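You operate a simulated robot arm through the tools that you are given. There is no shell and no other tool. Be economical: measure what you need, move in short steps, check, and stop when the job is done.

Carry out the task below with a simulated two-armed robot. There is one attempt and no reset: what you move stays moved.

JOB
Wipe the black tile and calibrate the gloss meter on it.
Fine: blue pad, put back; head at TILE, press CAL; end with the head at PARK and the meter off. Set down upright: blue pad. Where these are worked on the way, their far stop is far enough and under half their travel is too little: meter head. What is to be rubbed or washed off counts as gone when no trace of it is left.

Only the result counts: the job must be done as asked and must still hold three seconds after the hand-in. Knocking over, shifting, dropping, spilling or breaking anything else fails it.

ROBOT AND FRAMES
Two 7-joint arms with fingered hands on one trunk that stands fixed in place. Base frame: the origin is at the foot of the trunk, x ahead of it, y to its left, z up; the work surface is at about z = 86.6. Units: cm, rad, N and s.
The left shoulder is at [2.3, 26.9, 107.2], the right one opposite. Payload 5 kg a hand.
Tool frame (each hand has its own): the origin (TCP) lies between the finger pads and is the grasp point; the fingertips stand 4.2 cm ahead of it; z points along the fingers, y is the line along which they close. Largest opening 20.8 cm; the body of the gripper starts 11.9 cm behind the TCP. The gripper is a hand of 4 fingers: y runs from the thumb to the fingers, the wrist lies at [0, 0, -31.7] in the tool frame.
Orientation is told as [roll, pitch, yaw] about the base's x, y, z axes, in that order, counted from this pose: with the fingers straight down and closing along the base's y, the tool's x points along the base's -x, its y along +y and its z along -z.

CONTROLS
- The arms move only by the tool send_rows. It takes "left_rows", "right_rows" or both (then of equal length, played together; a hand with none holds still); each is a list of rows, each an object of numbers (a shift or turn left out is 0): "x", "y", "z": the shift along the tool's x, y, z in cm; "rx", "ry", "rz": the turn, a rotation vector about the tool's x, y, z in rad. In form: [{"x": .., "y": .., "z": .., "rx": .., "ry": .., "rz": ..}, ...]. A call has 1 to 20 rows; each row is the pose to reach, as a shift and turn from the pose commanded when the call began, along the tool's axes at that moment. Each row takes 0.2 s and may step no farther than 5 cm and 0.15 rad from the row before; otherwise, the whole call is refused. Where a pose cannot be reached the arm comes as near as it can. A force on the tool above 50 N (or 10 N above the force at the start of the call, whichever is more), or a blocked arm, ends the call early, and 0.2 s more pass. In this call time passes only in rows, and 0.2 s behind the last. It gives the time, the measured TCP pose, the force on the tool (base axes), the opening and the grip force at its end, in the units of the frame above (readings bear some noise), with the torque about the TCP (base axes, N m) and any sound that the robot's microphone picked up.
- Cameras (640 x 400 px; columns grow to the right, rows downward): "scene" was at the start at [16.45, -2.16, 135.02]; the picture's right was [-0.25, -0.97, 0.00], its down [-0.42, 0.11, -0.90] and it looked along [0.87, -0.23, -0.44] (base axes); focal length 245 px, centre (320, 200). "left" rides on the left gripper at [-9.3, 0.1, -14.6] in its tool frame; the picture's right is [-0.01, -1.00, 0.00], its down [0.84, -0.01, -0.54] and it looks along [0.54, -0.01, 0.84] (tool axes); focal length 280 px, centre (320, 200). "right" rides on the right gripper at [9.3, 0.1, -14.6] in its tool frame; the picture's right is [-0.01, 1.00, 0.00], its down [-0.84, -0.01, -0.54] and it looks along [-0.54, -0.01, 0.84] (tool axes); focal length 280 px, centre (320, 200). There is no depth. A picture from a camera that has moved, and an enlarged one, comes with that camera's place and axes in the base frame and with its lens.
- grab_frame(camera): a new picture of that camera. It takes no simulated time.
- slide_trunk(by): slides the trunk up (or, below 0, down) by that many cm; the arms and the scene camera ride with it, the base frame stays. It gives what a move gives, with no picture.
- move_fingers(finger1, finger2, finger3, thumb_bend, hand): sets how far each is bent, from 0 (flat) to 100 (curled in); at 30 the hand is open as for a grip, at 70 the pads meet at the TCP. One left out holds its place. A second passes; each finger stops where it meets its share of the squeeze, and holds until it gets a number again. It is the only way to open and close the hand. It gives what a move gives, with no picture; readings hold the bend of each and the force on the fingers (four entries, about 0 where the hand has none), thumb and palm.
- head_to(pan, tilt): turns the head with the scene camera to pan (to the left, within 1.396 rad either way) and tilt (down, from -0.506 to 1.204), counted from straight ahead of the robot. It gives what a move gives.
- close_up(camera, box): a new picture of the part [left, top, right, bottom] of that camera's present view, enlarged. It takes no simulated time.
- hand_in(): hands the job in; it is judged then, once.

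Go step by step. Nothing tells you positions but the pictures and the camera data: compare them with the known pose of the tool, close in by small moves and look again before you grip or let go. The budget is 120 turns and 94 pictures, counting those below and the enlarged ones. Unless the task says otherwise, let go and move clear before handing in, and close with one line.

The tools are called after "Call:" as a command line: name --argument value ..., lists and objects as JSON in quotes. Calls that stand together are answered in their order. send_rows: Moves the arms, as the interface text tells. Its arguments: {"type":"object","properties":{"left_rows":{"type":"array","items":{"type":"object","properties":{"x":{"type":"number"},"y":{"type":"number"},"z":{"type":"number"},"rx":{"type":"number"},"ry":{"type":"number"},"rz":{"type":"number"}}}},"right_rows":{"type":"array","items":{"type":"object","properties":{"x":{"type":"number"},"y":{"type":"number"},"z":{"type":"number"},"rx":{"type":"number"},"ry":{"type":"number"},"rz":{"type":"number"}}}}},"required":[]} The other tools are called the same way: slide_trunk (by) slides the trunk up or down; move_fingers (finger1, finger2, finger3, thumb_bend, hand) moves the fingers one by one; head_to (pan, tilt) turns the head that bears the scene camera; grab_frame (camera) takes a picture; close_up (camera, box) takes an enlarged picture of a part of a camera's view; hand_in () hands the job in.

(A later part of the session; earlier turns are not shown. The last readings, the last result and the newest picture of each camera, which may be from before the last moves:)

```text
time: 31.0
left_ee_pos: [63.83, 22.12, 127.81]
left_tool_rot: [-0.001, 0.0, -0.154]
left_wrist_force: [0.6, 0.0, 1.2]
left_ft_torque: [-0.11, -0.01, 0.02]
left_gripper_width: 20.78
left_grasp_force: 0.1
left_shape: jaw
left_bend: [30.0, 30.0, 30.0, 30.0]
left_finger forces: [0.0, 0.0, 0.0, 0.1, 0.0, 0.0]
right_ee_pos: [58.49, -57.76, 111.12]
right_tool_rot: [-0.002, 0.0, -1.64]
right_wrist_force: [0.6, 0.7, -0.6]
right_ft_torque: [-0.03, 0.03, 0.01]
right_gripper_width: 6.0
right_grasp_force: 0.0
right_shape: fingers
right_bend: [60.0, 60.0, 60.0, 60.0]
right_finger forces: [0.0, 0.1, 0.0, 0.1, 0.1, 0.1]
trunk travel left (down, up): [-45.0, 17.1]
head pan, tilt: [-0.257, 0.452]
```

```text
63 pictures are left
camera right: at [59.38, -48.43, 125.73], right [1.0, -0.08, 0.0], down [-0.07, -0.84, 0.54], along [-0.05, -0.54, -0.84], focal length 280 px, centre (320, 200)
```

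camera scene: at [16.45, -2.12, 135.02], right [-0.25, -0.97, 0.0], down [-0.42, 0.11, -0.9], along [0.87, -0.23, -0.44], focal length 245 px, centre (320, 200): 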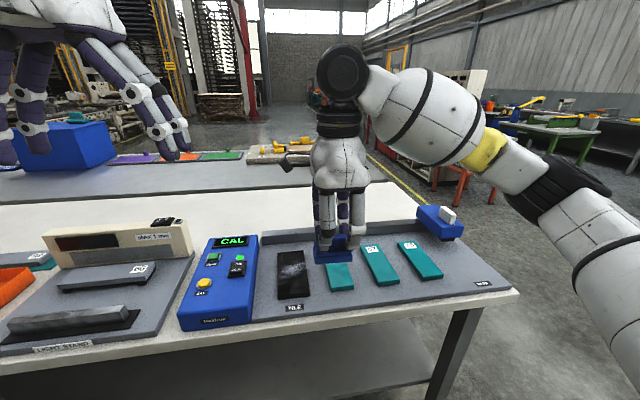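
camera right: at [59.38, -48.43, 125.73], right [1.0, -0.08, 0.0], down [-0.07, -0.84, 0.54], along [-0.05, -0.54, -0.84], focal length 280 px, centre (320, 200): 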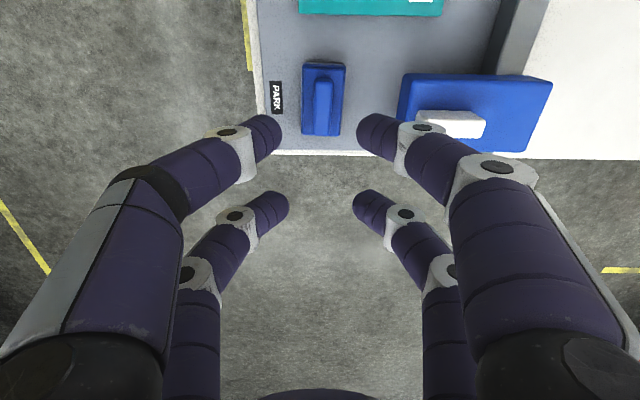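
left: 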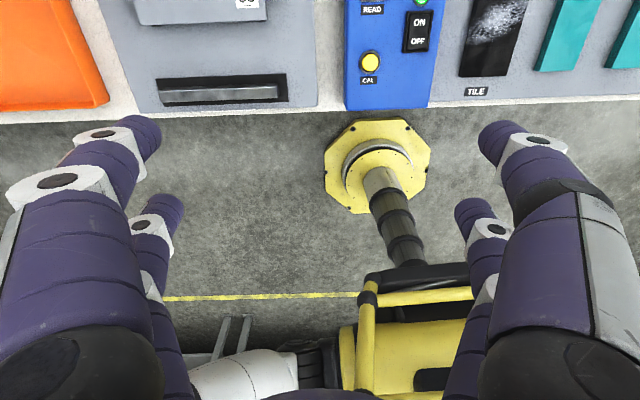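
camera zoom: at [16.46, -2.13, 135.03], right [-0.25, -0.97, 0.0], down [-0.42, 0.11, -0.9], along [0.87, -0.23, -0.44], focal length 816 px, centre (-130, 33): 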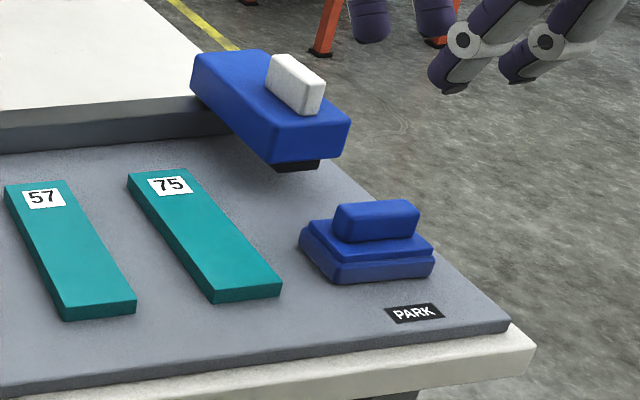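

The pad is back and upright. The white knob sits near (70.8, -57.5) with its top near z 98.7, and it's about the size of the pad's grip. I'll turn the hand back and hover over the knob.

Call:
send_rows --right_rows '[{"x": 0.1, "y": 1, "rz": -0.127}, {"x": 0.2, "y": 2, "rz": -0.254}, {"x": 0.3, "y": 3, "rz": -0.381}, {"x": 0.4, "y": 4, "rz": -0.508}, {"x": 0.5, "y": 5, "rz": -0.635}, {"x": 0.6, "y": 6, "rz": -0.762}, {"x": 0.7, "y": 7, "rz": -0.889}, {"x": 0.8, "y": 8, "rz": -1.016}, {"x": 0.9, "y": 9, "rz": -1.143}, {"x": 1, "y": 10, "rz": -1.27}, {"x": 1.1, "y": 11, "rz": -1.397}, {"x": 1.15, "y": 12.25, "rz": -1.52}]'

Call:
grab_frame --camera "right"

Call:
grab_frame --camera "scene"

```text
time: 33.6
left_ee_pos: [63.83, 22.08, 127.59]
left_tool_rot: [0.001, -0.002, -0.153]
left_wrist_force: [-0.1, -0.5, 0.5]
left_ft_torque: [-0.04, 0.0, -0.01]
left_gripper_width: 20.78
left_grasp_force: 0.0
left_shape: jaw
left_bend: [30.0, 30.0, 30.0, 30.0]
left_finger forces: [0.0, 0.0, 0.0, 0.0, 0.0, 0.0]
right_ee_pos: [70.91, -57.58, 111.17]
right_tool_rot: [0.0, 0.001, -0.121]
right_wrist_force: [0.0, -0.2, 0.0]
right_ft_torque: [0.01, 0.0, 0.0]
right_gripper_width: 5.96
right_grasp_force: 0.1
right_shape: fingers
right_bend: [60.0, 60.0, 60.0, 60.0]
right_finger forces: [0.1, 0.1, 0.1, 0.1, 0.0, 0.0]
trunk travel left (down, up): [-45.0, 17.1]
head pan, tilt: [-0.257, 0.452]
```

```text
62 pictures are left
camera right: at [61.71, -56.35, 125.73], right [0.13, 0.99, 0.0], down [0.83, -0.11, 0.54], along [0.53, -0.07, -0.84], focal length 280 px, centre (320, 200)
```

right: 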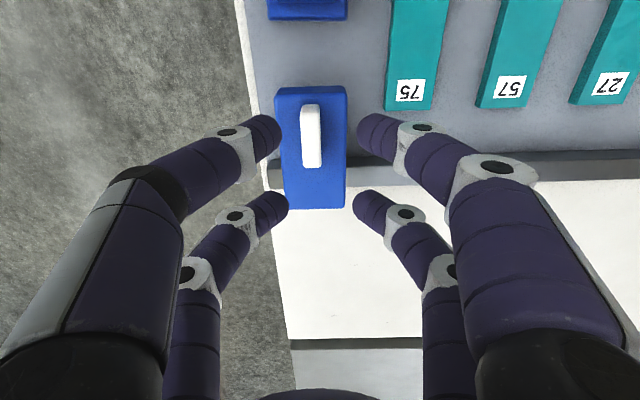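

```text
61 pictures are left
camera scene: at [16.46, -2.15, 135.01], right [-0.25, -0.97, 0.0], down [-0.42, 0.11, -0.9], along [0.87, -0.23, -0.44], focal length 245 px, centre (320, 200)
```

scene: 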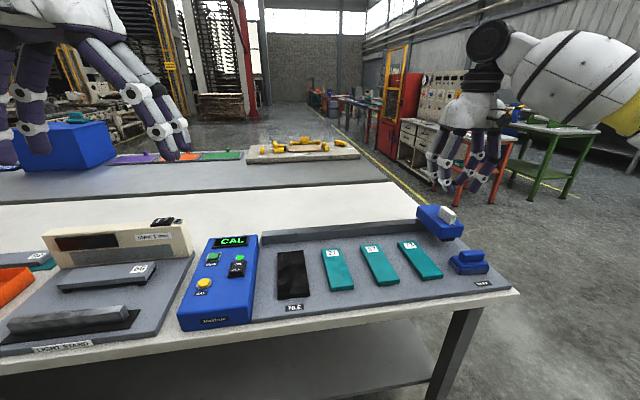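

Call:
send_rows --right_rows '[{"y": -0.9, "z": 3}, {"y": -0.9, "z": 6}, {"y": -0.9, "z": 8}]'

Call:
close_up --camera "right" --box '[220, 80, 420, 240]'

Call:
close_up --camera "scene" --box '[400, 160, 500, 260]'

```text
time: 34.4
left_ee_pos: [63.9, 22.01, 127.69]
left_tool_rot: [0.001, 0.001, -0.156]
left_wrist_force: [0.6, -1.2, -0.9]
left_ft_torque: [0.08, 0.08, 0.0]
left_gripper_width: 20.78
left_grasp_force: 0.0
left_shape: jaw
left_bend: [30.0, 30.0, 30.0, 30.0]
left_finger forces: [0.0, 0.0, 0.0, 0.1, 0.0, 0.1]
right_ee_pos: [70.87, -58.56, 103.05]
right_tool_rot: [0.001, 0.001, -0.121]
right_wrist_force: [0.4, -1.1, 0.6]
right_ft_torque: [0.05, -0.02, 0.0]
right_gripper_width: 5.99
right_grasp_force: 0.0
right_shape: fingers
right_bend: [60.0, 60.0, 60.0, 60.0]
right_finger forces: [0.1, 0.1, 0.0, 0.0, 0.0, 0.0]
trunk travel left (down, up): [-45.0, 17.1]
head pan, tilt: [-0.257, 0.452]
```

```text
2.50 times, centred on (320, 160) of right
camera zoom: at [61.65, -57.31, 117.58], right [0.14, 0.99, 0.0], down [0.83, -0.12, 0.54], along [0.53, -0.07, -0.84], focal length 701 px, centre (320, 300)
```

zoom: 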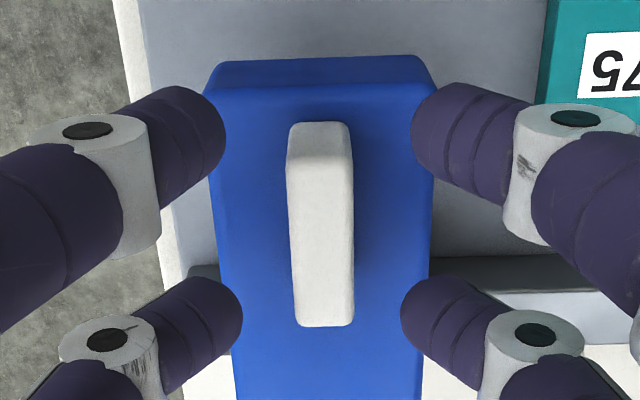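

```text
4.00 times, centred on (450, 210) of scene
camera zoom: at [16.49, -2.23, 135.0], right [-0.25, -0.97, 0.0], down [-0.42, 0.11, -0.9], along [0.87, -0.23, -0.44], focal length 980 px, centre (-200, 160)
```

zoom: 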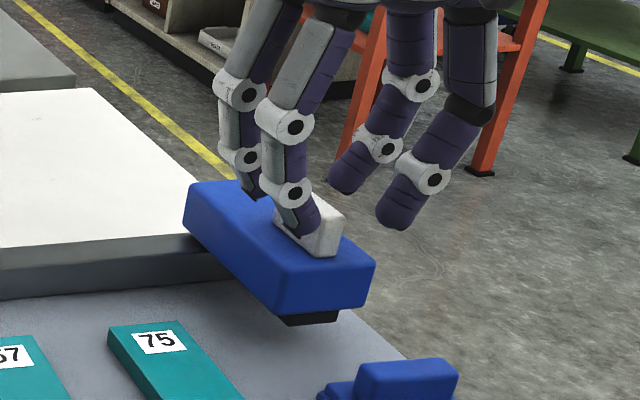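

Call:
send_rows --right_rows '[{"z": 1}, {"z": 1.9}]'

Call:
move_fingers --hand "right" --finger1 73 --finger2 73 --finger3 73 --thumb_bend 73

Call:
close_up --camera "right" --box '[220, 80, 420, 240]'

Call:
close_up --camera "scene" --box '[400, 160, 500, 260]'

```text
time: 35.0
left_ee_pos: [63.87, 22.15, 127.79]
left_tool_rot: [0.0, 0.0, -0.154]
left_wrist_force: [0.5, 0.3, -0.7]
left_ft_torque: [-0.04, 0.0, 0.02]
left_gripper_width: 20.76
left_grasp_force: 0.0
left_shape: jaw
left_bend: [30.0, 30.0, 30.0, 30.0]
left_finger forces: [0.0, 0.0, 0.0, 0.1, 0.0, 0.1]
right_ee_pos: [70.89, -58.52, 101.39]
right_tool_rot: [0.001, 0.0, -0.119]
right_wrist_force: [-1.3, 0.6, 0.5]
right_ft_torque: [-0.05, 0.02, 0.01]
right_gripper_width: 5.98
right_grasp_force: 0.1
right_shape: fingers
right_bend: [60.0, 60.0, 60.0, 60.0]
right_finger forces: [0.0, 0.0, 0.0, 0.1, 0.0, 0.0]
trunk travel left (down, up): [-45.0, 17.1]
head pan, tilt: [-0.257, 0.452]
```

```text
time: 36.0
left_ee_pos: [63.83, 22.01, 127.76]
left_tool_rot: [0.0, -0.001, -0.154]
left_wrist_force: [0.5, -0.9, 0.2]
left_ft_torque: [-0.02, -0.01, -0.04]
left_gripper_width: 20.78
left_grasp_force: 0.1
left_shape: jaw
left_bend: [30.0, 30.0, 30.0, 30.0]
left_finger forces: [0.0, 0.1, 0.0, 0.1, 0.0, 0.1]
right_ee_pos: [70.91, -58.49, 101.22]
right_tool_rot: [-0.001, 0.002, -0.119]
right_wrist_force: [-5.6, 3.3, -9.6]
right_ft_torque: [0.08, 0.21, 0.05]
right_gripper_width: 0.78
right_grasp_force: 15.1
right_shape: fingers
right_bend: [71.0, 66.0, 67.0, 72.0]
right_finger forces: [7.7, 9.4, 8.1, 0.0, 6.0, 0.1]
trunk travel left (down, up): [-45.0, 17.1]
head pan, tilt: [-0.257, 0.452]
```

```text
2.50 times, centred on (320, 160) of right
camera zoom: at [61.67, -57.3, 115.8], right [0.14, 0.99, 0.0], down [0.84, -0.11, 0.54], along [0.53, -0.07, -0.84], focal length 701 px, centre (320, 300)
```

zoom: 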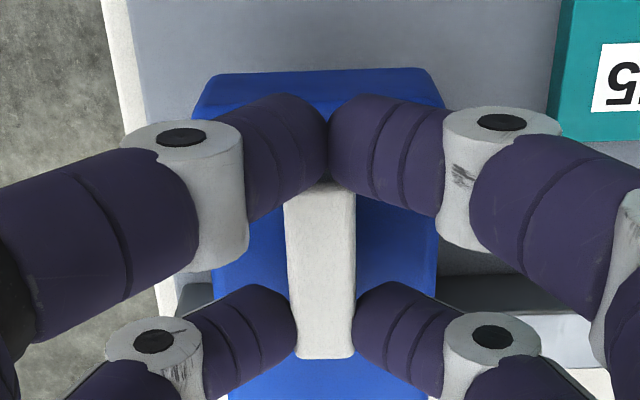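

```text
4.00 times, centred on (450, 210) of scene
camera zoom: at [16.46, -2.18, 135.01], right [-0.25, -0.97, 0.0], down [-0.42, 0.11, -0.9], along [0.87, -0.23, -0.44], focal length 980 px, centre (-200, 160)
```

zoom: 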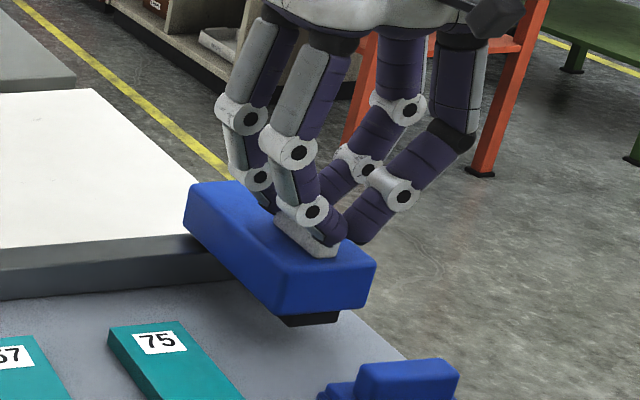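

The front finger pair slipped past the knob's near end. I'll reopen, shift 1.6 cm away from the robot, and grip with that pair only.

Call:
move_fingers --hand "right" --finger1 60 --finger2 60 --finger3 60 --thumb_bend 60

Call:
send_rows --right_rows '[{"x": -0.8}, {"x": -1.6}]'

Call:
move_fingers --hand "right" --finger1 73 --thumb_bend 73

Call:
close_up --camera "right" --box '[220, 80, 420, 240]'

```text
time: 37.0
left_ee_pos: [63.84, 22.07, 127.67]
left_tool_rot: [0.001, 0.0, -0.153]
left_wrist_force: [-0.3, 0.0, -0.7]
left_ft_torque: [0.03, -0.01, 0.01]
left_gripper_width: 20.77
left_grasp_force: 0.1
left_shape: jaw
left_bend: [30.0, 30.0, 30.0, 30.0]
left_finger forces: [0.1, 0.0, 0.0, 0.0, 0.0, 0.0]
right_ee_pos: [70.88, -58.57, 101.28]
right_tool_rot: [0.0, 0.0, -0.121]
right_wrist_force: [1.0, -0.1, 0.4]
right_ft_torque: [-0.01, 0.04, -0.01]
right_gripper_width: 5.96
right_grasp_force: 0.0
right_shape: fingers
right_bend: [60.0, 60.0, 60.0, 60.0]
right_finger forces: [0.1, 0.0, 0.0, 0.0, 0.0, 0.0]
trunk travel left (down, up): [-45.0, 17.1]
head pan, tilt: [-0.257, 0.452]
```

```text
time: 37.6
left_ee_pos: [63.86, 22.09, 127.68]
left_tool_rot: [0.0, 0.001, -0.154]
left_wrist_force: [-0.9, 0.5, -0.3]
left_ft_torque: [0.01, 0.04, -0.01]
left_gripper_width: 20.78
left_grasp_force: 0.0
left_shape: jaw
left_bend: [30.0, 30.0, 30.0, 30.0]
left_finger forces: [0.0, 0.1, 0.2, 0.0, 0.1, 0.1]
right_ee_pos: [72.42, -58.81, 101.22]
right_tool_rot: [0.0, 0.001, -0.122]
right_wrist_force: [0.8, -0.5, -0.1]
right_ft_torque: [0.01, 0.02, -0.01]
right_gripper_width: 5.98
right_grasp_force: 0.1
right_shape: fingers
right_bend: [60.0, 60.0, 60.0, 60.0]
right_finger forces: [0.1, 0.1, 0.2, 0.1, 0.0, 0.0]
trunk travel left (down, up): [-45.0, 17.1]
head pan, tilt: [-0.257, 0.452]
```

```text
time: 38.6
left_ee_pos: [63.94, 22.06, 127.7]
left_tool_rot: [0.0, 0.001, -0.154]
left_wrist_force: [0.0, -0.5, -0.4]
left_ft_torque: [0.0, 0.0, 0.0]
left_gripper_width: 20.8
left_grasp_force: 0.1
left_shape: jaw
left_bend: [30.0, 30.0, 30.0, 30.0]
left_finger forces: [0.0, 0.1, 0.0, 0.0, 0.1, 0.0]
right_ee_pos: [72.5, -58.72, 101.24]
right_tool_rot: [-0.001, 0.002, -0.121]
right_wrist_force: [-2.1, -1.1, -6.7]
right_ft_torque: [-0.03, -0.15, 0.07]
right_gripper_width: 2.5
right_grasp_force: 10.9
right_shape: fingers
right_bend: [66.0, 60.0, 60.0, 69.0]
right_finger forces: [9.9, 0.0, 0.0, 0.1, 11.4, 0.0]
trunk travel left (down, up): [-45.0, 17.1]
head pan, tilt: [-0.257, 0.452]
```

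```text
2.50 times, centred on (320, 160) of right
camera zoom: at [63.28, -57.53, 115.84], right [0.14, 0.99, 0.0], down [0.83, -0.11, 0.54], along [0.53, -0.07, -0.84], focal length 701 px, centre (320, 300)
```

zoom: 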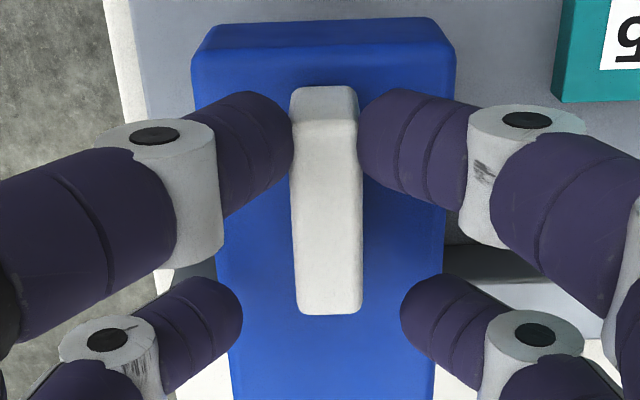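

The knob is gripped. I'll try a short slide along the rail toward TILE.

Call:
send_rows --right_rows '[{"y": 1}, {"y": 2}, {"y": 3.5, "x": 0.05}, {"y": 5, "x": 0.1}]'

Call:
grab_frame --camera "right"

Call:
grab_frame --camera "scene"

```text
time: 39.6
left_ee_pos: [63.81, 22.09, 127.61]
left_tool_rot: [-0.001, 0.0, -0.154]
left_wrist_force: [1.5, 0.1, -0.3]
left_ft_torque: [-0.06, 0.03, 0.02]
left_gripper_width: 20.8
left_grasp_force: 0.1
left_shape: jaw
left_bend: [30.0, 30.0, 30.0, 30.0]
left_finger forces: [0.1, 0.1, 0.0, 0.0, 0.0, 0.0]
right_ee_pos: [72.96, -53.81, 101.4]
right_tool_rot: [0.0, 0.0, -0.119]
right_wrist_force: [4.2, 1.0, -7.6]
right_ft_torque: [0.03, -0.38, 0.0]
right_gripper_width: 2.53
right_grasp_force: 10.0
right_shape: fingers
right_bend: [66.0, 60.0, 60.0, 69.0]
right_finger forces: [10.5, 0.0, 0.0, 0.0, 9.6, 0.0]
trunk travel left (down, up): [-45.0, 17.1]
head pan, tilt: [-0.257, 0.452]
```

```text
55 pictures are left
camera right: at [63.75, -52.55, 115.87], right [0.13, 0.99, 0.0], down [0.84, -0.11, 0.54], along [0.53, -0.07, -0.84], focal length 280 px, centre (320, 200)
```

right: 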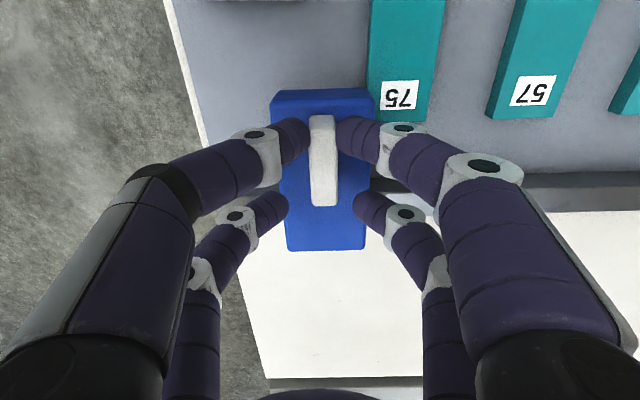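

```text
54 pictures are left
camera scene: at [16.52, -2.16, 135.0], right [-0.25, -0.97, 0.0], down [-0.42, 0.11, -0.9], along [0.87, -0.23, -0.44], focal length 245 px, centre (320, 200)
```

scene: 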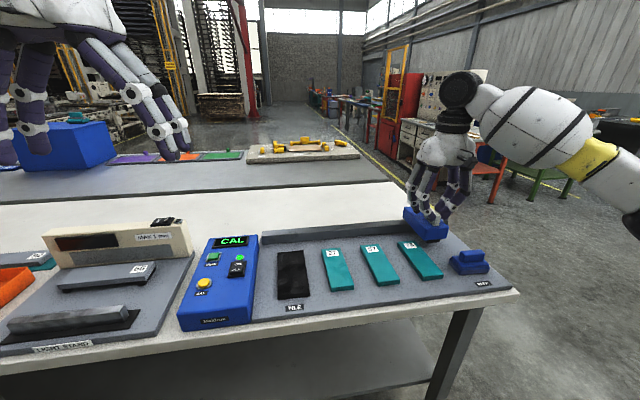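

It slides freely. Continue along the rail, following pure tool-y.

Call:
send_rows --right_rows '[{"y": 2}, {"y": 4}, {"y": 6}, {"y": 8}, {"y": 10}, {"y": 12}, {"y": 14}]'

Call:
grab_frame --camera "right"

```text
time: 41.2
left_ee_pos: [63.89, 22.24, 127.66]
left_tool_rot: [-0.003, 0.0, -0.154]
left_wrist_force: [1.0, 0.5, -0.3]
left_ft_torque: [-0.11, 0.03, 0.0]
left_gripper_width: 20.78
left_grasp_force: 0.0
left_shape: jaw
left_bend: [30.0, 30.0, 30.0, 30.0]
left_finger forces: [0.0, 0.0, 0.0, 0.1, 0.1, 0.0]
right_ee_pos: [74.37, -39.57, 101.42]
right_tool_rot: [0.0, -0.002, -0.121]
right_wrist_force: [-2.2, 0.4, -6.1]
right_ft_torque: [0.03, -0.15, -0.02]
right_gripper_width: 2.49
right_grasp_force: 9.7
right_shape: fingers
right_bend: [66.0, 60.0, 60.0, 69.0]
right_finger forces: [10.8, 0.1, 0.1, 0.1, 9.9, 0.0]
trunk travel left (down, up): [-45.0, 17.1]
head pan, tilt: [-0.257, 0.452]
```

```text
53 pictures are left
camera right: at [65.23, -38.41, 115.86], right [0.13, 0.99, 0.0], down [0.84, -0.11, 0.54], along [0.53, -0.07, -0.84], focal length 280 px, centre (320, 200)
```

right: 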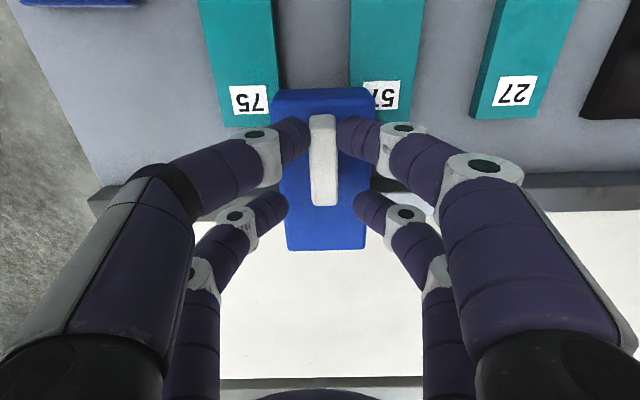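

Call:
send_rows --right_rows '[{"y": 2}, {"y": 4, "x": 0.05}, {"y": 6, "x": 0.07}, {"y": 8, "x": 0.1}, {"y": 10, "x": 0.12}, {"y": 12, "x": 0.15}, {"y": 14, "x": 0.17}, {"y": 16, "x": 0.2}, {"y": 18, "x": 0.22}, {"y": 20, "x": 0.25}, {"y": 22, "x": 0.27}, {"y": 24, "x": 0.3}]'

Call:
grab_frame --camera "right"

Call:
close_up --camera "scene" --box '[200, 170, 440, 330]'

```text
time: 43.8
left_ee_pos: [63.81, 22.14, 127.76]
left_tool_rot: [-0.002, 0.0, -0.154]
left_wrist_force: [0.4, 1.0, -1.4]
left_ft_torque: [-0.08, 0.02, 0.03]
left_gripper_width: 20.81
left_grasp_force: 0.0
left_shape: jaw
left_bend: [30.0, 30.0, 30.0, 30.0]
left_finger forces: [0.0, 0.1, 0.0, 0.0, 0.1, 0.1]
right_ee_pos: [77.25, -15.95, 101.41]
right_tool_rot: [0.0, 0.001, -0.12]
right_wrist_force: [-16.0, 2.1, -4.3]
right_ft_torque: [0.09, 0.39, 0.04]
right_gripper_width: 2.52
right_grasp_force: 10.6
right_shape: fingers
right_bend: [66.0, 60.0, 60.0, 69.0]
right_finger forces: [11.0, 0.1, 0.0, 0.0, 10.2, 0.0]
trunk travel left (down, up): [-45.0, 17.1]
head pan, tilt: [-0.257, 0.452]
```

```text
52 pictures are left
camera right: at [67.99, -14.7, 115.9], right [0.13, 0.99, 0.0], down [0.83, -0.11, 0.54], along [0.53, -0.07, -0.84], focal length 280 px, centre (320, 200)
```

right: 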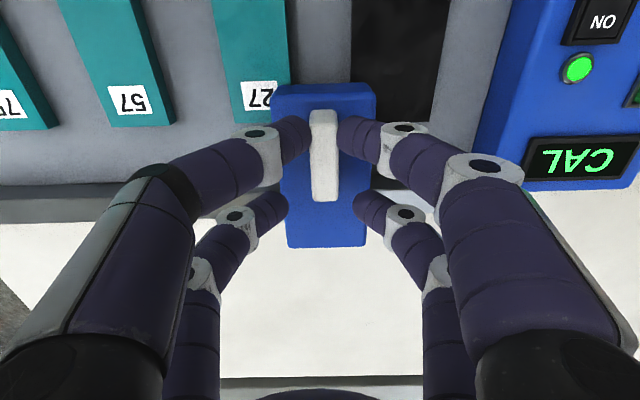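

```text
2.50 times, centred on (320, 250) of scene
camera zoom: at [16.39, -2.1, 135.03], right [-0.25, -0.97, 0.0], down [-0.42, 0.11, -0.9], along [0.87, -0.23, -0.44], focal length 612 px, centre (320, 75)
```

zoom: 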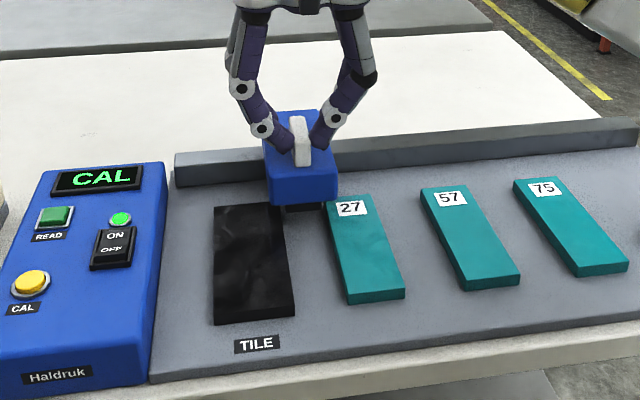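

Call:
send_rows --right_rows '[{"x": 0.3}, {"x": 0.4, "y": 1.5}, {"x": 0.45, "y": 3}, {"x": 0.5, "y": 4.5}, {"x": 0.55, "y": 6}]'

Call:
close_up --camera "scene" --box '[200, 170, 440, 330]'

```text
time: 45.0
left_ee_pos: [63.95, 22.16, 127.68]
left_tool_rot: [-0.003, 0.0, -0.154]
left_wrist_force: [-0.6, 0.8, 0.4]
left_ft_torque: [-0.05, 0.01, 0.01]
left_gripper_width: 20.78
left_grasp_force: 0.0
left_shape: jaw
left_bend: [30.0, 30.0, 30.0, 30.0]
left_finger forces: [0.0, 0.0, 0.1, 0.0, 0.1, 0.0]
right_ee_pos: [77.32, -9.9, 101.3]
right_tool_rot: [-0.001, 0.001, -0.122]
right_wrist_force: [17.4, 1.1, 4.2]
right_ft_torque: [0.09, -0.42, -0.21]
right_gripper_width: 2.49
right_grasp_force: 12.8
right_shape: fingers
right_bend: [65.0, 60.0, 60.0, 69.0]
right_finger forces: [13.5, 0.0, 0.0, 0.0, 10.6, 0.0]
trunk travel left (down, up): [-45.0, 17.1]
head pan, tilt: [-0.257, 0.452]
```

```text
2.50 times, centred on (320, 250) of scene
camera zoom: at [16.53, -2.12, 135.01], right [-0.25, -0.97, 0.0], down [-0.42, 0.11, -0.9], along [0.87, -0.23, -0.44], focal length 612 px, centre (320, 75)
```

zoom: 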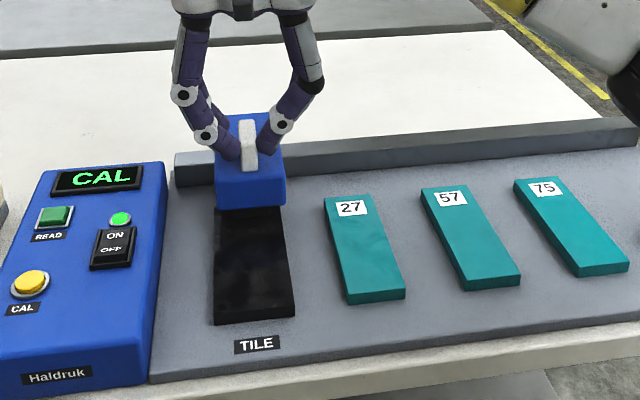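

Call:
send_rows --right_rows '[{"x": -0.25}, {"x": -0.25, "y": 0.5}, {"x": -0.25, "y": 1}]'

Call:
close_up --camera "scene" --box '[240, 190, 360, 270]'

```text
time: 45.8
left_ee_pos: [63.82, 21.97, 127.64]
left_tool_rot: [0.0, 0.002, -0.155]
left_wrist_force: [-0.2, 0.1, 0.7]
left_ft_torque: [0.01, 0.0, -0.02]
left_gripper_width: 20.77
left_grasp_force: 0.1
left_shape: jaw
left_bend: [30.0, 30.0, 30.0, 30.0]
left_finger forces: [0.1, 0.0, 0.0, 0.0, 0.1, 0.0]
right_ee_pos: [77.66, -9.31, 101.27]
right_tool_rot: [0.0, 0.0, -0.122]
right_wrist_force: [-1.2, -5.5, -0.2]
right_ft_torque: [-0.2, 0.07, 0.27]
right_gripper_width: 2.5
right_grasp_force: 12.4
right_shape: fingers
right_bend: [65.0, 60.0, 60.0, 69.0]
right_finger forces: [9.0, 0.0, 0.0, 0.1, 15.6, 0.1]
trunk travel left (down, up): [-45.0, 17.1]
head pan, tilt: [-0.257, 0.452]
```

```text
5.00 times, centred on (300, 230) of scene
camera zoom: at [16.45, -2.22, 135.01], right [-0.25, -0.97, 0.0], down [-0.42, 0.11, -0.9], along [0.87, -0.23, -0.44], focal length 1224 px, centre (420, 50)
```

zoom: 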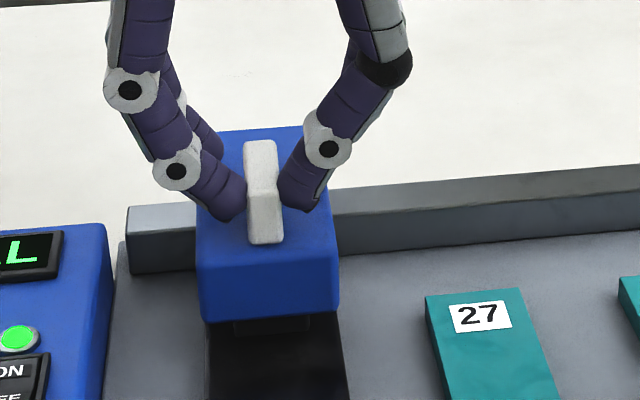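

Call:
send_rows --right_rows '[{"y": 0.4}, {"y": 0.8}]'

Call:
close_up --camera "scene" --box '[240, 190, 360, 270]'

Call:
grab_frame --camera "left"

```text
time: 46.4
left_ee_pos: [63.95, 21.84, 127.86]
left_tool_rot: [0.0, 0.001, -0.155]
left_wrist_force: [0.5, -0.2, -1.4]
left_ft_torque: [-0.05, -0.01, 0.01]
left_gripper_width: 20.8
left_grasp_force: 0.1
left_shape: jaw
left_bend: [30.0, 30.0, 30.0, 30.0]
left_finger forces: [0.1, 0.0, 0.0, 0.0, 0.0, 0.0]
right_ee_pos: [77.66, -8.62, 101.36]
right_tool_rot: [-0.001, 0.0, -0.124]
right_wrist_force: [-1.9, -22.1, 7.9]
right_ft_torque: [-0.86, 0.37, 0.65]
right_gripper_width: 2.51
right_grasp_force: 14.9
right_shape: fingers
right_bend: [69.0, 60.0, 60.0, 69.0]
right_finger forces: [4.0, 0.1, 0.2, 0.1, 26.2, 0.0]
trunk travel left (down, up): [-45.0, 17.1]
head pan, tilt: [-0.257, 0.452]
```

```text
5.00 times, centred on (300, 230) of scene
camera zoom: at [16.39, -2.29, 135.04], right [-0.25, -0.97, 0.0], down [-0.42, 0.11, -0.9], along [0.87, -0.23, -0.44], focal length 1224 px, centre (420, 50)
```

zoom: 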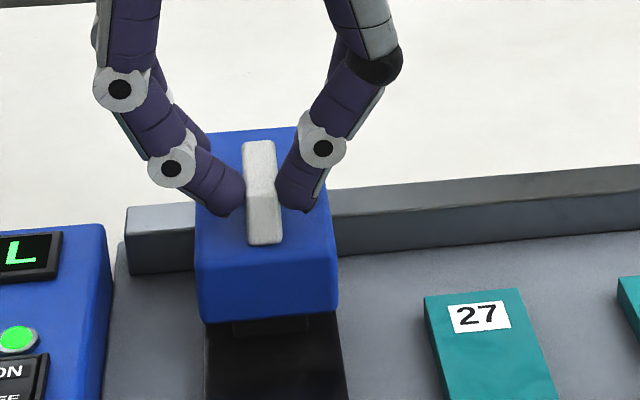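

```text
47 pictures are left
camera left: at [73.01, 20.47, 142.41], right [-0.14, -0.99, 0.0], down [-0.83, 0.12, 0.54], along [-0.53, 0.08, -0.84], focal length 280 px, centre (320, 200)
```

left: 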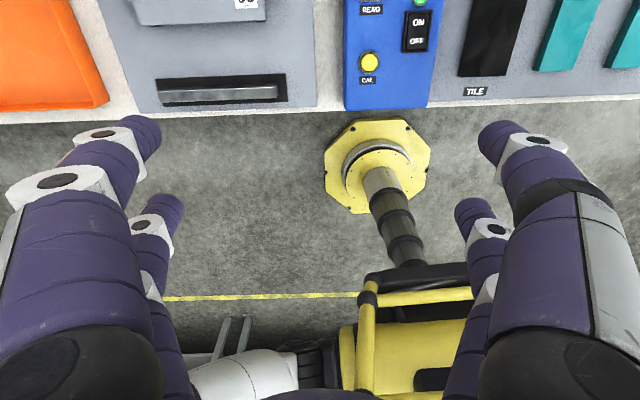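

The head is at its stop over TILE. I'll relax the right hand a bit, keep it holding the head there, and shape the left hand into a pointing thumb.

Call:
send_rows --right_rows '[{"y": -0.5}]'

Call:
move_fingers --hand "left" --finger1 100 --finger2 100 --finger3 100 --thumb_bend 45

Call:
grab_frame --camera "left"

Call:
grab_frame --camera "scene"

```text
time: 46.8
left_ee_pos: [63.75, 22.03, 127.83]
left_tool_rot: [0.0, 0.0, -0.154]
left_wrist_force: [-0.2, 0.0, 0.2]
left_ft_torque: [0.01, 0.0, 0.04]
left_gripper_width: 20.78
left_grasp_force: 0.1
left_shape: jaw
left_bend: [30.0, 30.0, 30.0, 30.0]
left_finger forces: [0.1, 0.0, 0.1, 0.0, 0.0, 0.1]
right_ee_pos: [77.73, -8.72, 101.44]
right_tool_rot: [0.001, -0.001, -0.12]
right_wrist_force: [-1.5, -13.7, 8.2]
right_ft_torque: [-0.52, 0.35, 0.4]
right_gripper_width: 2.49
right_grasp_force: 14.4
right_shape: fingers
right_bend: [68.0, 60.0, 60.0, 69.0]
right_finger forces: [7.1, 0.1, 0.0, 0.1, 20.8, 0.0]
trunk travel left (down, up): [-45.0, 17.1]
head pan, tilt: [-0.257, 0.452]
```

```text
time: 47.8
left_ee_pos: [63.79, 22.02, 127.83]
left_tool_rot: [0.001, 0.0, -0.153]
left_wrist_force: [-0.7, -0.3, 0.3]
left_ft_torque: [0.01, -0.01, -0.03]
left_gripper_width: 8.3
left_grasp_force: 0.1
left_shape: fingers
left_bend: [100.0, 72.0, 72.0, 45.0]
left_finger forces: [0.0, 0.0, 0.1, 0.0, 0.0, 0.1]
right_ee_pos: [77.8, -8.83, 101.3]
right_tool_rot: [0.0, 0.0, -0.122]
right_wrist_force: [0.1, -11.9, 11.5]
right_ft_torque: [-0.43, 0.37, 0.34]
right_gripper_width: 2.46
right_grasp_force: 13.9
right_shape: fingers
right_bend: [68.0, 60.0, 60.0, 69.0]
right_finger forces: [8.3, 0.0, 0.0, 0.0, 20.1, 0.1]
trunk travel left (down, up): [-45.0, 17.1]
head pan, tilt: [-0.257, 0.452]
```

```text
46 pictures are left
camera left: at [72.98, 20.61, 142.39], right [-0.14, -0.99, 0.0], down [-0.83, 0.12, 0.54], along [-0.53, 0.07, -0.84], focal length 280 px, centre (320, 200)
```

left: 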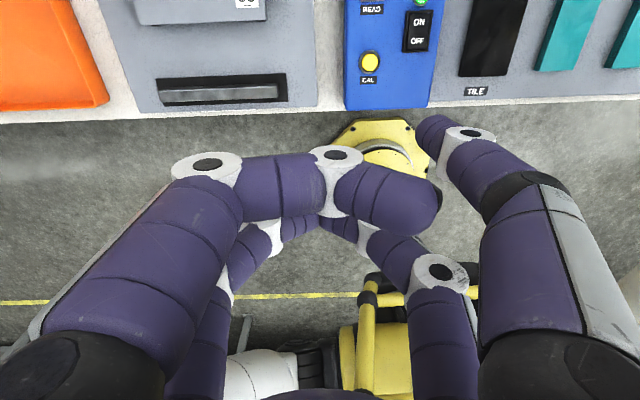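

```text
45 pictures are left
camera scene: at [16.39, -2.22, 135.03], right [-0.25, -0.97, 0.0], down [-0.42, 0.11, -0.9], along [0.87, -0.23, -0.44], focal length 245 px, centre (320, 200)
```

scene: 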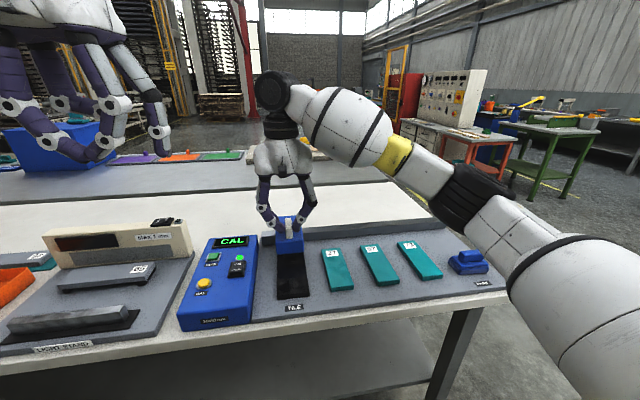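

Call:
move_fingers --hand "left" --finger3 0 --thumb_bend 55

Call:
move_fingers --hand "left" --finger2 100

Call:
grab_frame --camera "left"

Call:
head_to --pan 0.3 --tilt 0.4

Call:
grab_frame --camera "scene"

```text
time: 48.8
left_ee_pos: [63.78, 22.05, 127.77]
left_tool_rot: [0.0, 0.0, -0.153]
left_wrist_force: [0.2, 0.7, -0.2]
left_ft_torque: [-0.04, -0.02, 0.01]
left_gripper_width: 7.44
left_grasp_force: 0.0
left_shape: fingers
left_bend: [100.0, 100.0, 0.0, 55.0]
left_finger forces: [0.0, 0.1, 0.1, 0.0, 0.0, 0.1]
right_ee_pos: [77.79, -8.73, 101.43]
right_tool_rot: [0.0, 0.0, -0.122]
right_wrist_force: [-0.9, -12.7, 11.3]
right_ft_torque: [-0.41, 0.36, 0.35]
right_gripper_width: 2.48
right_grasp_force: 14.6
right_shape: fingers
right_bend: [68.0, 60.0, 60.0, 69.0]
right_finger forces: [8.5, 0.1, 0.0, 0.0, 19.9, 0.0]
trunk travel left (down, up): [-45.0, 17.1]
head pan, tilt: [-0.257, 0.452]
```

```text
time: 49.8
left_ee_pos: [63.77, 22.06, 127.75]
left_tool_rot: [0.002, -0.001, -0.155]
left_wrist_force: [-0.3, 0.2, -0.7]
left_ft_torque: [0.01, 0.0, 0.02]
left_gripper_width: 7.46
left_grasp_force: 0.0
left_shape: fingers
left_bend: [100.0, 100.0, 0.0, 55.0]
left_finger forces: [0.0, 0.1, 0.0, 0.0, 0.1, 0.1]
right_ee_pos: [77.77, -8.88, 101.37]
right_tool_rot: [-0.002, 0.0, -0.122]
right_wrist_force: [-0.9, -11.9, 10.0]
right_ft_torque: [-0.39, 0.38, 0.37]
right_gripper_width: 2.5
right_grasp_force: 13.8
right_shape: fingers
right_bend: [68.0, 60.0, 60.0, 69.0]
right_finger forces: [8.5, 0.0, 0.1, 0.0, 20.1, 0.1]
trunk travel left (down, up): [-45.0, 17.1]
head pan, tilt: [-0.257, 0.452]
```

```text
44 pictures are left
camera left: at [72.98, 20.61, 142.39], right [-0.14, -0.99, 0.0], down [-0.83, 0.12, 0.54], along [-0.53, 0.07, -0.84], focal length 280 px, centre (320, 200)
```

left: 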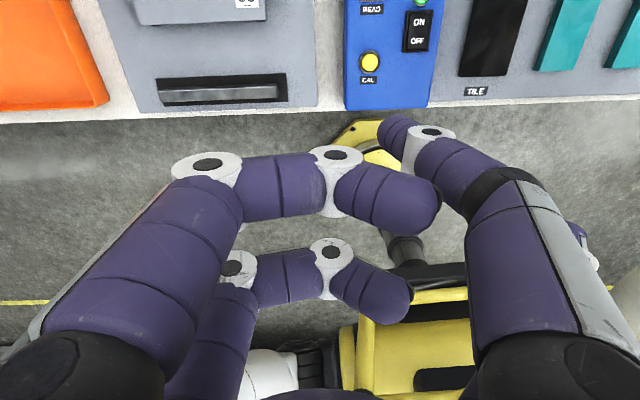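

```text
time: 50.8
left_ee_pos: [63.8, 22.02, 127.81]
left_tool_rot: [0.0, 0.001, -0.156]
left_wrist_force: [1.2, -0.3, 0.2]
left_ft_torque: [-0.02, 0.02, 0.01]
left_gripper_width: 7.42
left_grasp_force: 0.1
left_shape: fingers
left_bend: [100.0, 100.0, 0.0, 55.0]
left_finger forces: [0.0, 0.1, 0.0, 0.1, 0.0, 0.0]
right_ee_pos: [77.77, -8.66, 101.3]
right_tool_rot: [0.001, 0.0, -0.123]
right_wrist_force: [-1.0, -10.6, 10.8]
right_ft_torque: [-0.43, 0.36, 0.32]
right_gripper_width: 2.48
right_grasp_force: 14.4
right_shape: fingers
right_bend: [68.0, 60.0, 60.0, 69.0]
right_finger forces: [8.4, 0.1, 0.1, 0.0, 20.1, 0.0]
trunk travel left (down, up): [-45.0, 17.1]
head pan, tilt: [0.3, 0.4]
```

```text
43 pictures are left
camera scene: at [16.36, 2.84, 135.51], right [0.29, -0.96, 0.0], down [-0.37, -0.11, -0.92], along [0.88, 0.27, -0.39], focal length 245 px, centre (320, 200)
```

scene: 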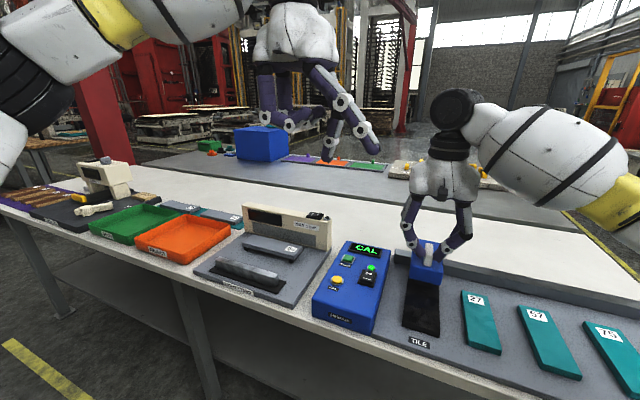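

The thumb now points down about 5 cm below and 5.5 cm to the side of the left TCP. I estimate CAL at (66.1, 13.3, 91.6) and OFF at (67.9, 5.7, 92). I'll bring the thumb above CAL.

Call:
send_rows --left_rows '[{"x": -0.2, "y": -1, "z": 3}, {"x": -0.4, "y": -2, "z": 6}, {"x": -0.65, "y": -2.9, "z": 9}, {"x": -0.65, "y": -2.9, "z": 12}, {"x": -0.65, "y": -2.9, "z": 15}, {"x": -0.65, "y": -2.9, "z": 18}, {"x": -0.65, "y": -2.9, "z": 21}, {"x": -0.65, "y": -2.9, "z": 24}, {"x": -0.65, "y": -2.9, "z": 26}]'

Call:
grab_frame --camera "left"

Call:
close_up --camera "scene" --box '[240, 160, 440, 340]'

```text
time: 52.8
left_ee_pos: [64.0, 19.03, 101.68]
left_tool_rot: [0.0, 0.0, -0.154]
left_wrist_force: [-0.1, 0.7, 0.5]
left_ft_torque: [-0.02, 0.0, -0.01]
left_gripper_width: 7.46
left_grasp_force: 0.0
left_shape: fingers
left_bend: [100.0, 100.0, 0.0, 55.0]
left_finger forces: [0.0, 0.0, 0.0, 0.0, 0.1, 0.0]
right_ee_pos: [77.64, -8.78, 101.35]
right_tool_rot: [0.001, 0.001, -0.121]
right_wrist_force: [-1.2, -13.1, 8.9]
right_ft_torque: [-0.47, 0.34, 0.39]
right_gripper_width: 2.48
right_grasp_force: 14.6
right_shape: fingers
right_bend: [67.0, 60.0, 60.0, 69.0]
right_finger forces: [7.8, 0.0, 0.0, 0.0, 21.2, 0.0]
trunk travel left (down, up): [-45.0, 17.1]
head pan, tilt: [0.3, 0.4]
```

```text
42 pictures are left
camera left: at [73.2, 17.74, 116.33], right [-0.14, -0.99, 0.0], down [-0.83, 0.12, 0.54], along [-0.53, 0.07, -0.84], focal length 280 px, centre (320, 200)
```

left: 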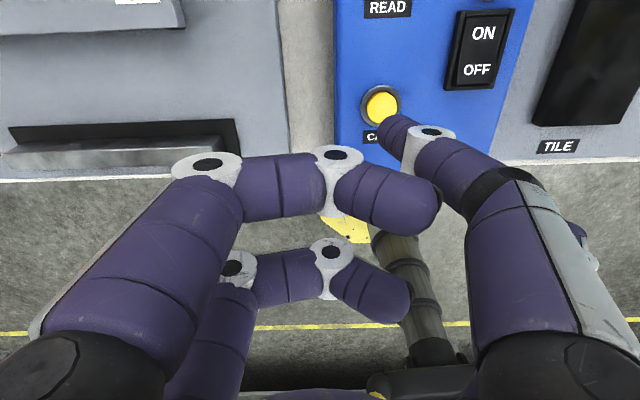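

```text
2.22 times, centred on (340, 250) of scene
camera zoom: at [16.37, 2.86, 135.51], right [0.3, -0.96, 0.0], down [-0.37, -0.11, -0.92], along [0.88, 0.27, -0.39], focal length 544 px, centre (276, 89)
```

zoom: 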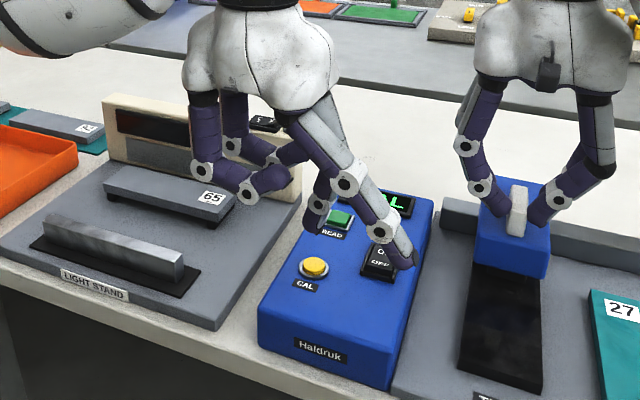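

The thumb is lined up right over CAL. Lower.

Call:
send_rows --left_rows '[{"z": 2}, {"z": 3.5}, {"z": 4.3}]'

Call:
close_up --camera "left" --box '[320, 60, 480, 180]'

Call:
close_up --camera "scene" --box '[300, 220, 400, 310]'

```text
time: 53.6
left_ee_pos: [64.02, 19.21, 97.58]
left_tool_rot: [0.0, -0.003, -0.156]
left_wrist_force: [-0.4, -0.3, -0.2]
left_ft_torque: [0.04, 0.01, 0.0]
left_gripper_width: 7.47
left_grasp_force: 0.1
left_shape: fingers
left_bend: [100.0, 100.0, 0.0, 55.0]
left_finger forces: [0.0, 0.0, 0.0, 0.1, 0.1, 0.0]
right_ee_pos: [77.74, -8.71, 101.38]
right_tool_rot: [-0.001, 0.0, -0.122]
right_wrist_force: [-1.8, -12.1, 8.2]
right_ft_torque: [-0.45, 0.31, 0.38]
right_gripper_width: 2.49
right_grasp_force: 14.4
right_shape: fingers
right_bend: [67.0, 60.0, 60.0, 69.0]
right_finger forces: [8.1, 0.1, 0.1, 0.0, 20.5, 0.1]
trunk travel left (down, up): [-45.0, 17.1]
head pan, tilt: [0.3, 0.4]
```

```text
3.33 times, centred on (400, 120) of left
camera zoom: at [73.24, 17.76, 112.14], right [-0.14, -0.99, 0.0], down [-0.83, 0.12, 0.54], along [-0.53, 0.07, -0.84], focal length 935 px, centre (53, 467)
```

zoom: 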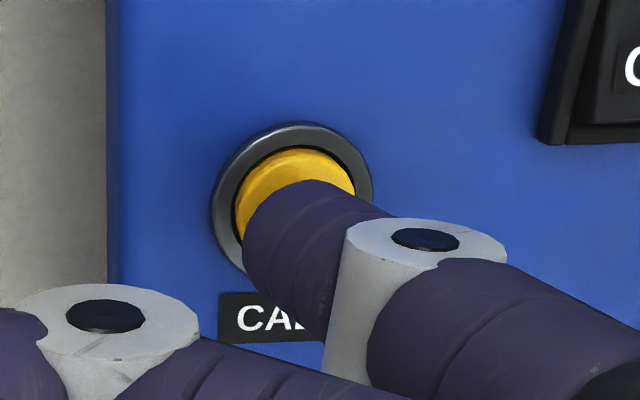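

```text
4.44 times, centred on (350, 265) of scene
camera zoom: at [16.36, 2.84, 135.51], right [0.3, -0.96, 0.0], down [-0.37, -0.11, -0.92], along [0.88, 0.27, -0.39], focal length 1088 px, centre (187, -89)
```

zoom: 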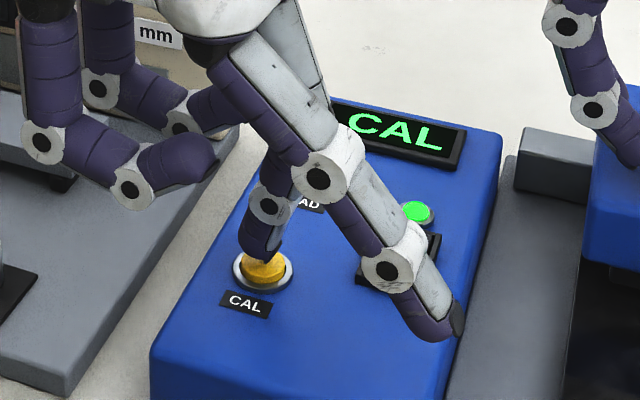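

Call:
send_rows --left_rows '[{"z": 0.4}, {"z": 0.8}, {"z": 1.1}]'

Call:
close_up --camera "scene" --box '[300, 220, 400, 310]'

```text
time: 54.4
left_ee_pos: [63.95, 19.09, 96.61]
left_tool_rot: [-0.001, -0.004, -0.154]
left_wrist_force: [1.9, -1.3, 16.4]
left_ft_torque: [-0.94, -0.38, 0.15]
left_gripper_width: 7.39
left_grasp_force: 7.7
left_shape: fingers
left_bend: [100.0, 100.0, 0.0, 55.0]
left_finger forces: [0.0, 0.0, 0.0, 0.0, 15.9, 0.1]
right_ee_pos: [77.7, -8.78, 101.39]
right_tool_rot: [0.001, 0.002, -0.122]
right_wrist_force: [0.0, -10.4, 5.3]
right_ft_torque: [-0.39, 0.15, 0.36]
right_gripper_width: 2.48
right_grasp_force: 14.0
right_shape: fingers
right_bend: [67.0, 60.0, 60.0, 69.0]
right_finger forces: [8.0, 0.1, 0.0, 0.0, 19.4, 0.0]
trunk travel left (down, up): [-45.0, 17.1]
head pan, tilt: [0.3, 0.4]
heard: click
```

```text
4.44 times, centred on (350, 265) of scene
camera zoom: at [16.33, 2.83, 135.53], right [0.3, -0.96, 0.0], down [-0.37, -0.11, -0.92], along [0.88, 0.27, -0.39], focal length 1088 px, centre (187, -89)
```

zoom: 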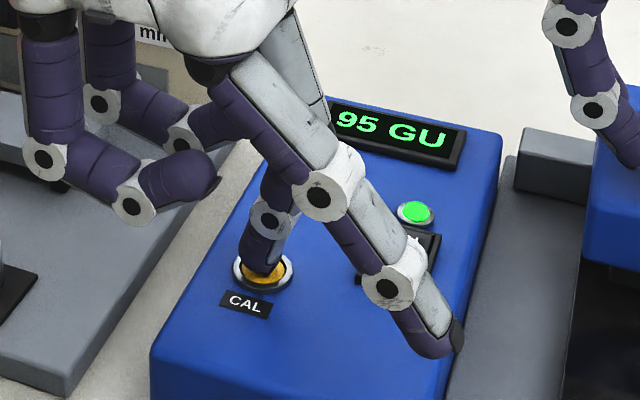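

Click heard, and the display shows 95 GU, so it is calibrated. I'll lift the left hand and slide the head back toward PARK.

Call:
send_rows --left_rows '[{"z": -2}, {"z": -5}, {"z": -9}, {"z": -12}]'

Call:
send_rows --right_rows '[{"y": -2, "x": -0.03}, {"y": -4, "x": -0.06}, {"y": -6, "x": -0.09}, {"y": -8, "x": -0.12}, {"y": -10, "x": -0.15}, {"y": -12, "x": -0.18}, {"y": -14, "x": -0.21}, {"y": -16, "x": -0.24}, {"y": -18, "x": -0.27}, {"y": -20, "x": -0.3}, {"y": -22, "x": -0.33}, {"y": -24, "x": -0.36}]'

Call:
head_to --pan -0.257 --tilt 0.452

Call:
grab_frame --camera "scene"

```text
time: 55.4
left_ee_pos: [63.98, 18.96, 108.33]
left_tool_rot: [-0.002, 0.0, -0.155]
left_wrist_force: [0.3, 0.1, -0.1]
left_ft_torque: [0.03, -0.05, 0.02]
left_gripper_width: 7.46
left_grasp_force: 0.1
left_shape: fingers
left_bend: [100.0, 100.0, 0.0, 55.0]
left_finger forces: [0.0, 0.0, 0.0, 0.0, 0.0, 0.1]
right_ee_pos: [77.67, -8.81, 101.38]
right_tool_rot: [0.0, 0.001, -0.122]
right_wrist_force: [-0.9, -11.2, 8.0]
right_ft_torque: [-0.33, 0.29, 0.34]
right_gripper_width: 2.49
right_grasp_force: 14.5
right_shape: fingers
right_bend: [67.0, 60.0, 60.0, 69.0]
right_finger forces: [8.1, 0.0, 0.1, 0.0, 19.6, 0.0]
trunk travel left (down, up): [-45.0, 17.1]
head pan, tilt: [0.3, 0.4]
```

```text
time: 58.0
left_ee_pos: [64.07, 19.06, 108.08]
left_tool_rot: [0.0, 0.0, -0.154]
left_wrist_force: [-0.4, -0.9, -0.9]
left_ft_torque: [0.06, 0.0, 0.01]
left_gripper_width: 7.46
left_grasp_force: 0.0
left_shape: fingers
left_bend: [100.0, 100.0, 0.0, 55.0]
left_finger forces: [0.0, 0.0, 0.0, 0.0, 0.0, 0.0]
right_ee_pos: [75.29, -32.79, 101.38]
right_tool_rot: [-0.002, 0.001, -0.122]
right_wrist_force: [9.4, -3.7, 2.3]
right_ft_torque: [0.05, -0.29, 0.01]
right_gripper_width: 2.5
right_grasp_force: 12.4
right_shape: fingers
right_bend: [65.0, 60.0, 60.0, 69.0]
right_finger forces: [11.2, 0.1, 0.0, 0.0, 13.4, 0.0]
trunk travel left (down, up): [-45.0, 17.1]
head pan, tilt: [0.3, 0.4]
```

```text
time: 58.9
left_ee_pos: [63.96, 19.06, 108.2]
left_tool_rot: [0.001, -0.002, -0.153]
left_wrist_force: [0.0, 0.9, 0.1]
left_ft_torque: [-0.01, -0.01, 0.04]
left_gripper_width: 7.48
left_grasp_force: 0.1
left_shape: fingers
left_bend: [100.0, 100.0, 0.0, 55.0]
left_finger forces: [0.1, 0.1, 0.0, 0.0, 0.1, 0.0]
right_ee_pos: [75.23, -32.61, 101.32]
right_tool_rot: [0.0, -0.001, -0.122]
right_wrist_force: [13.1, -2.9, 1.2]
right_ft_torque: [0.02, -0.34, -0.01]
right_gripper_width: 2.49
right_grasp_force: 12.5
right_shape: fingers
right_bend: [65.0, 60.0, 60.0, 69.0]
right_finger forces: [11.3, 0.0, 0.0, 0.0, 13.2, 0.0]
trunk travel left (down, up): [-45.0, 17.1]
head pan, tilt: [-0.257, 0.452]
```

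```text
37 pictures are left
camera scene: at [16.51, -2.17, 135.01], right [-0.25, -0.97, 0.0], down [-0.42, 0.11, -0.9], along [0.87, -0.23, -0.44], focal length 245 px, centre (320, 200)
```

scene: 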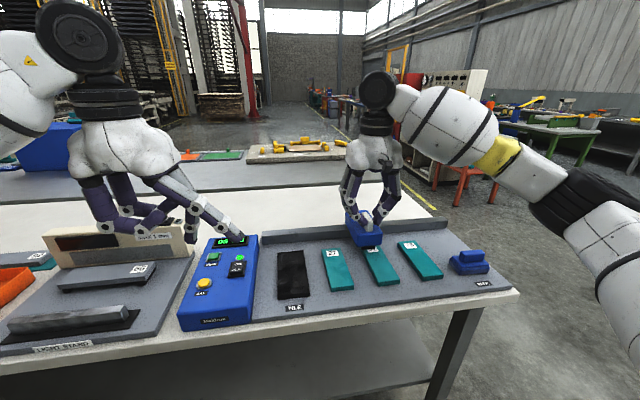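

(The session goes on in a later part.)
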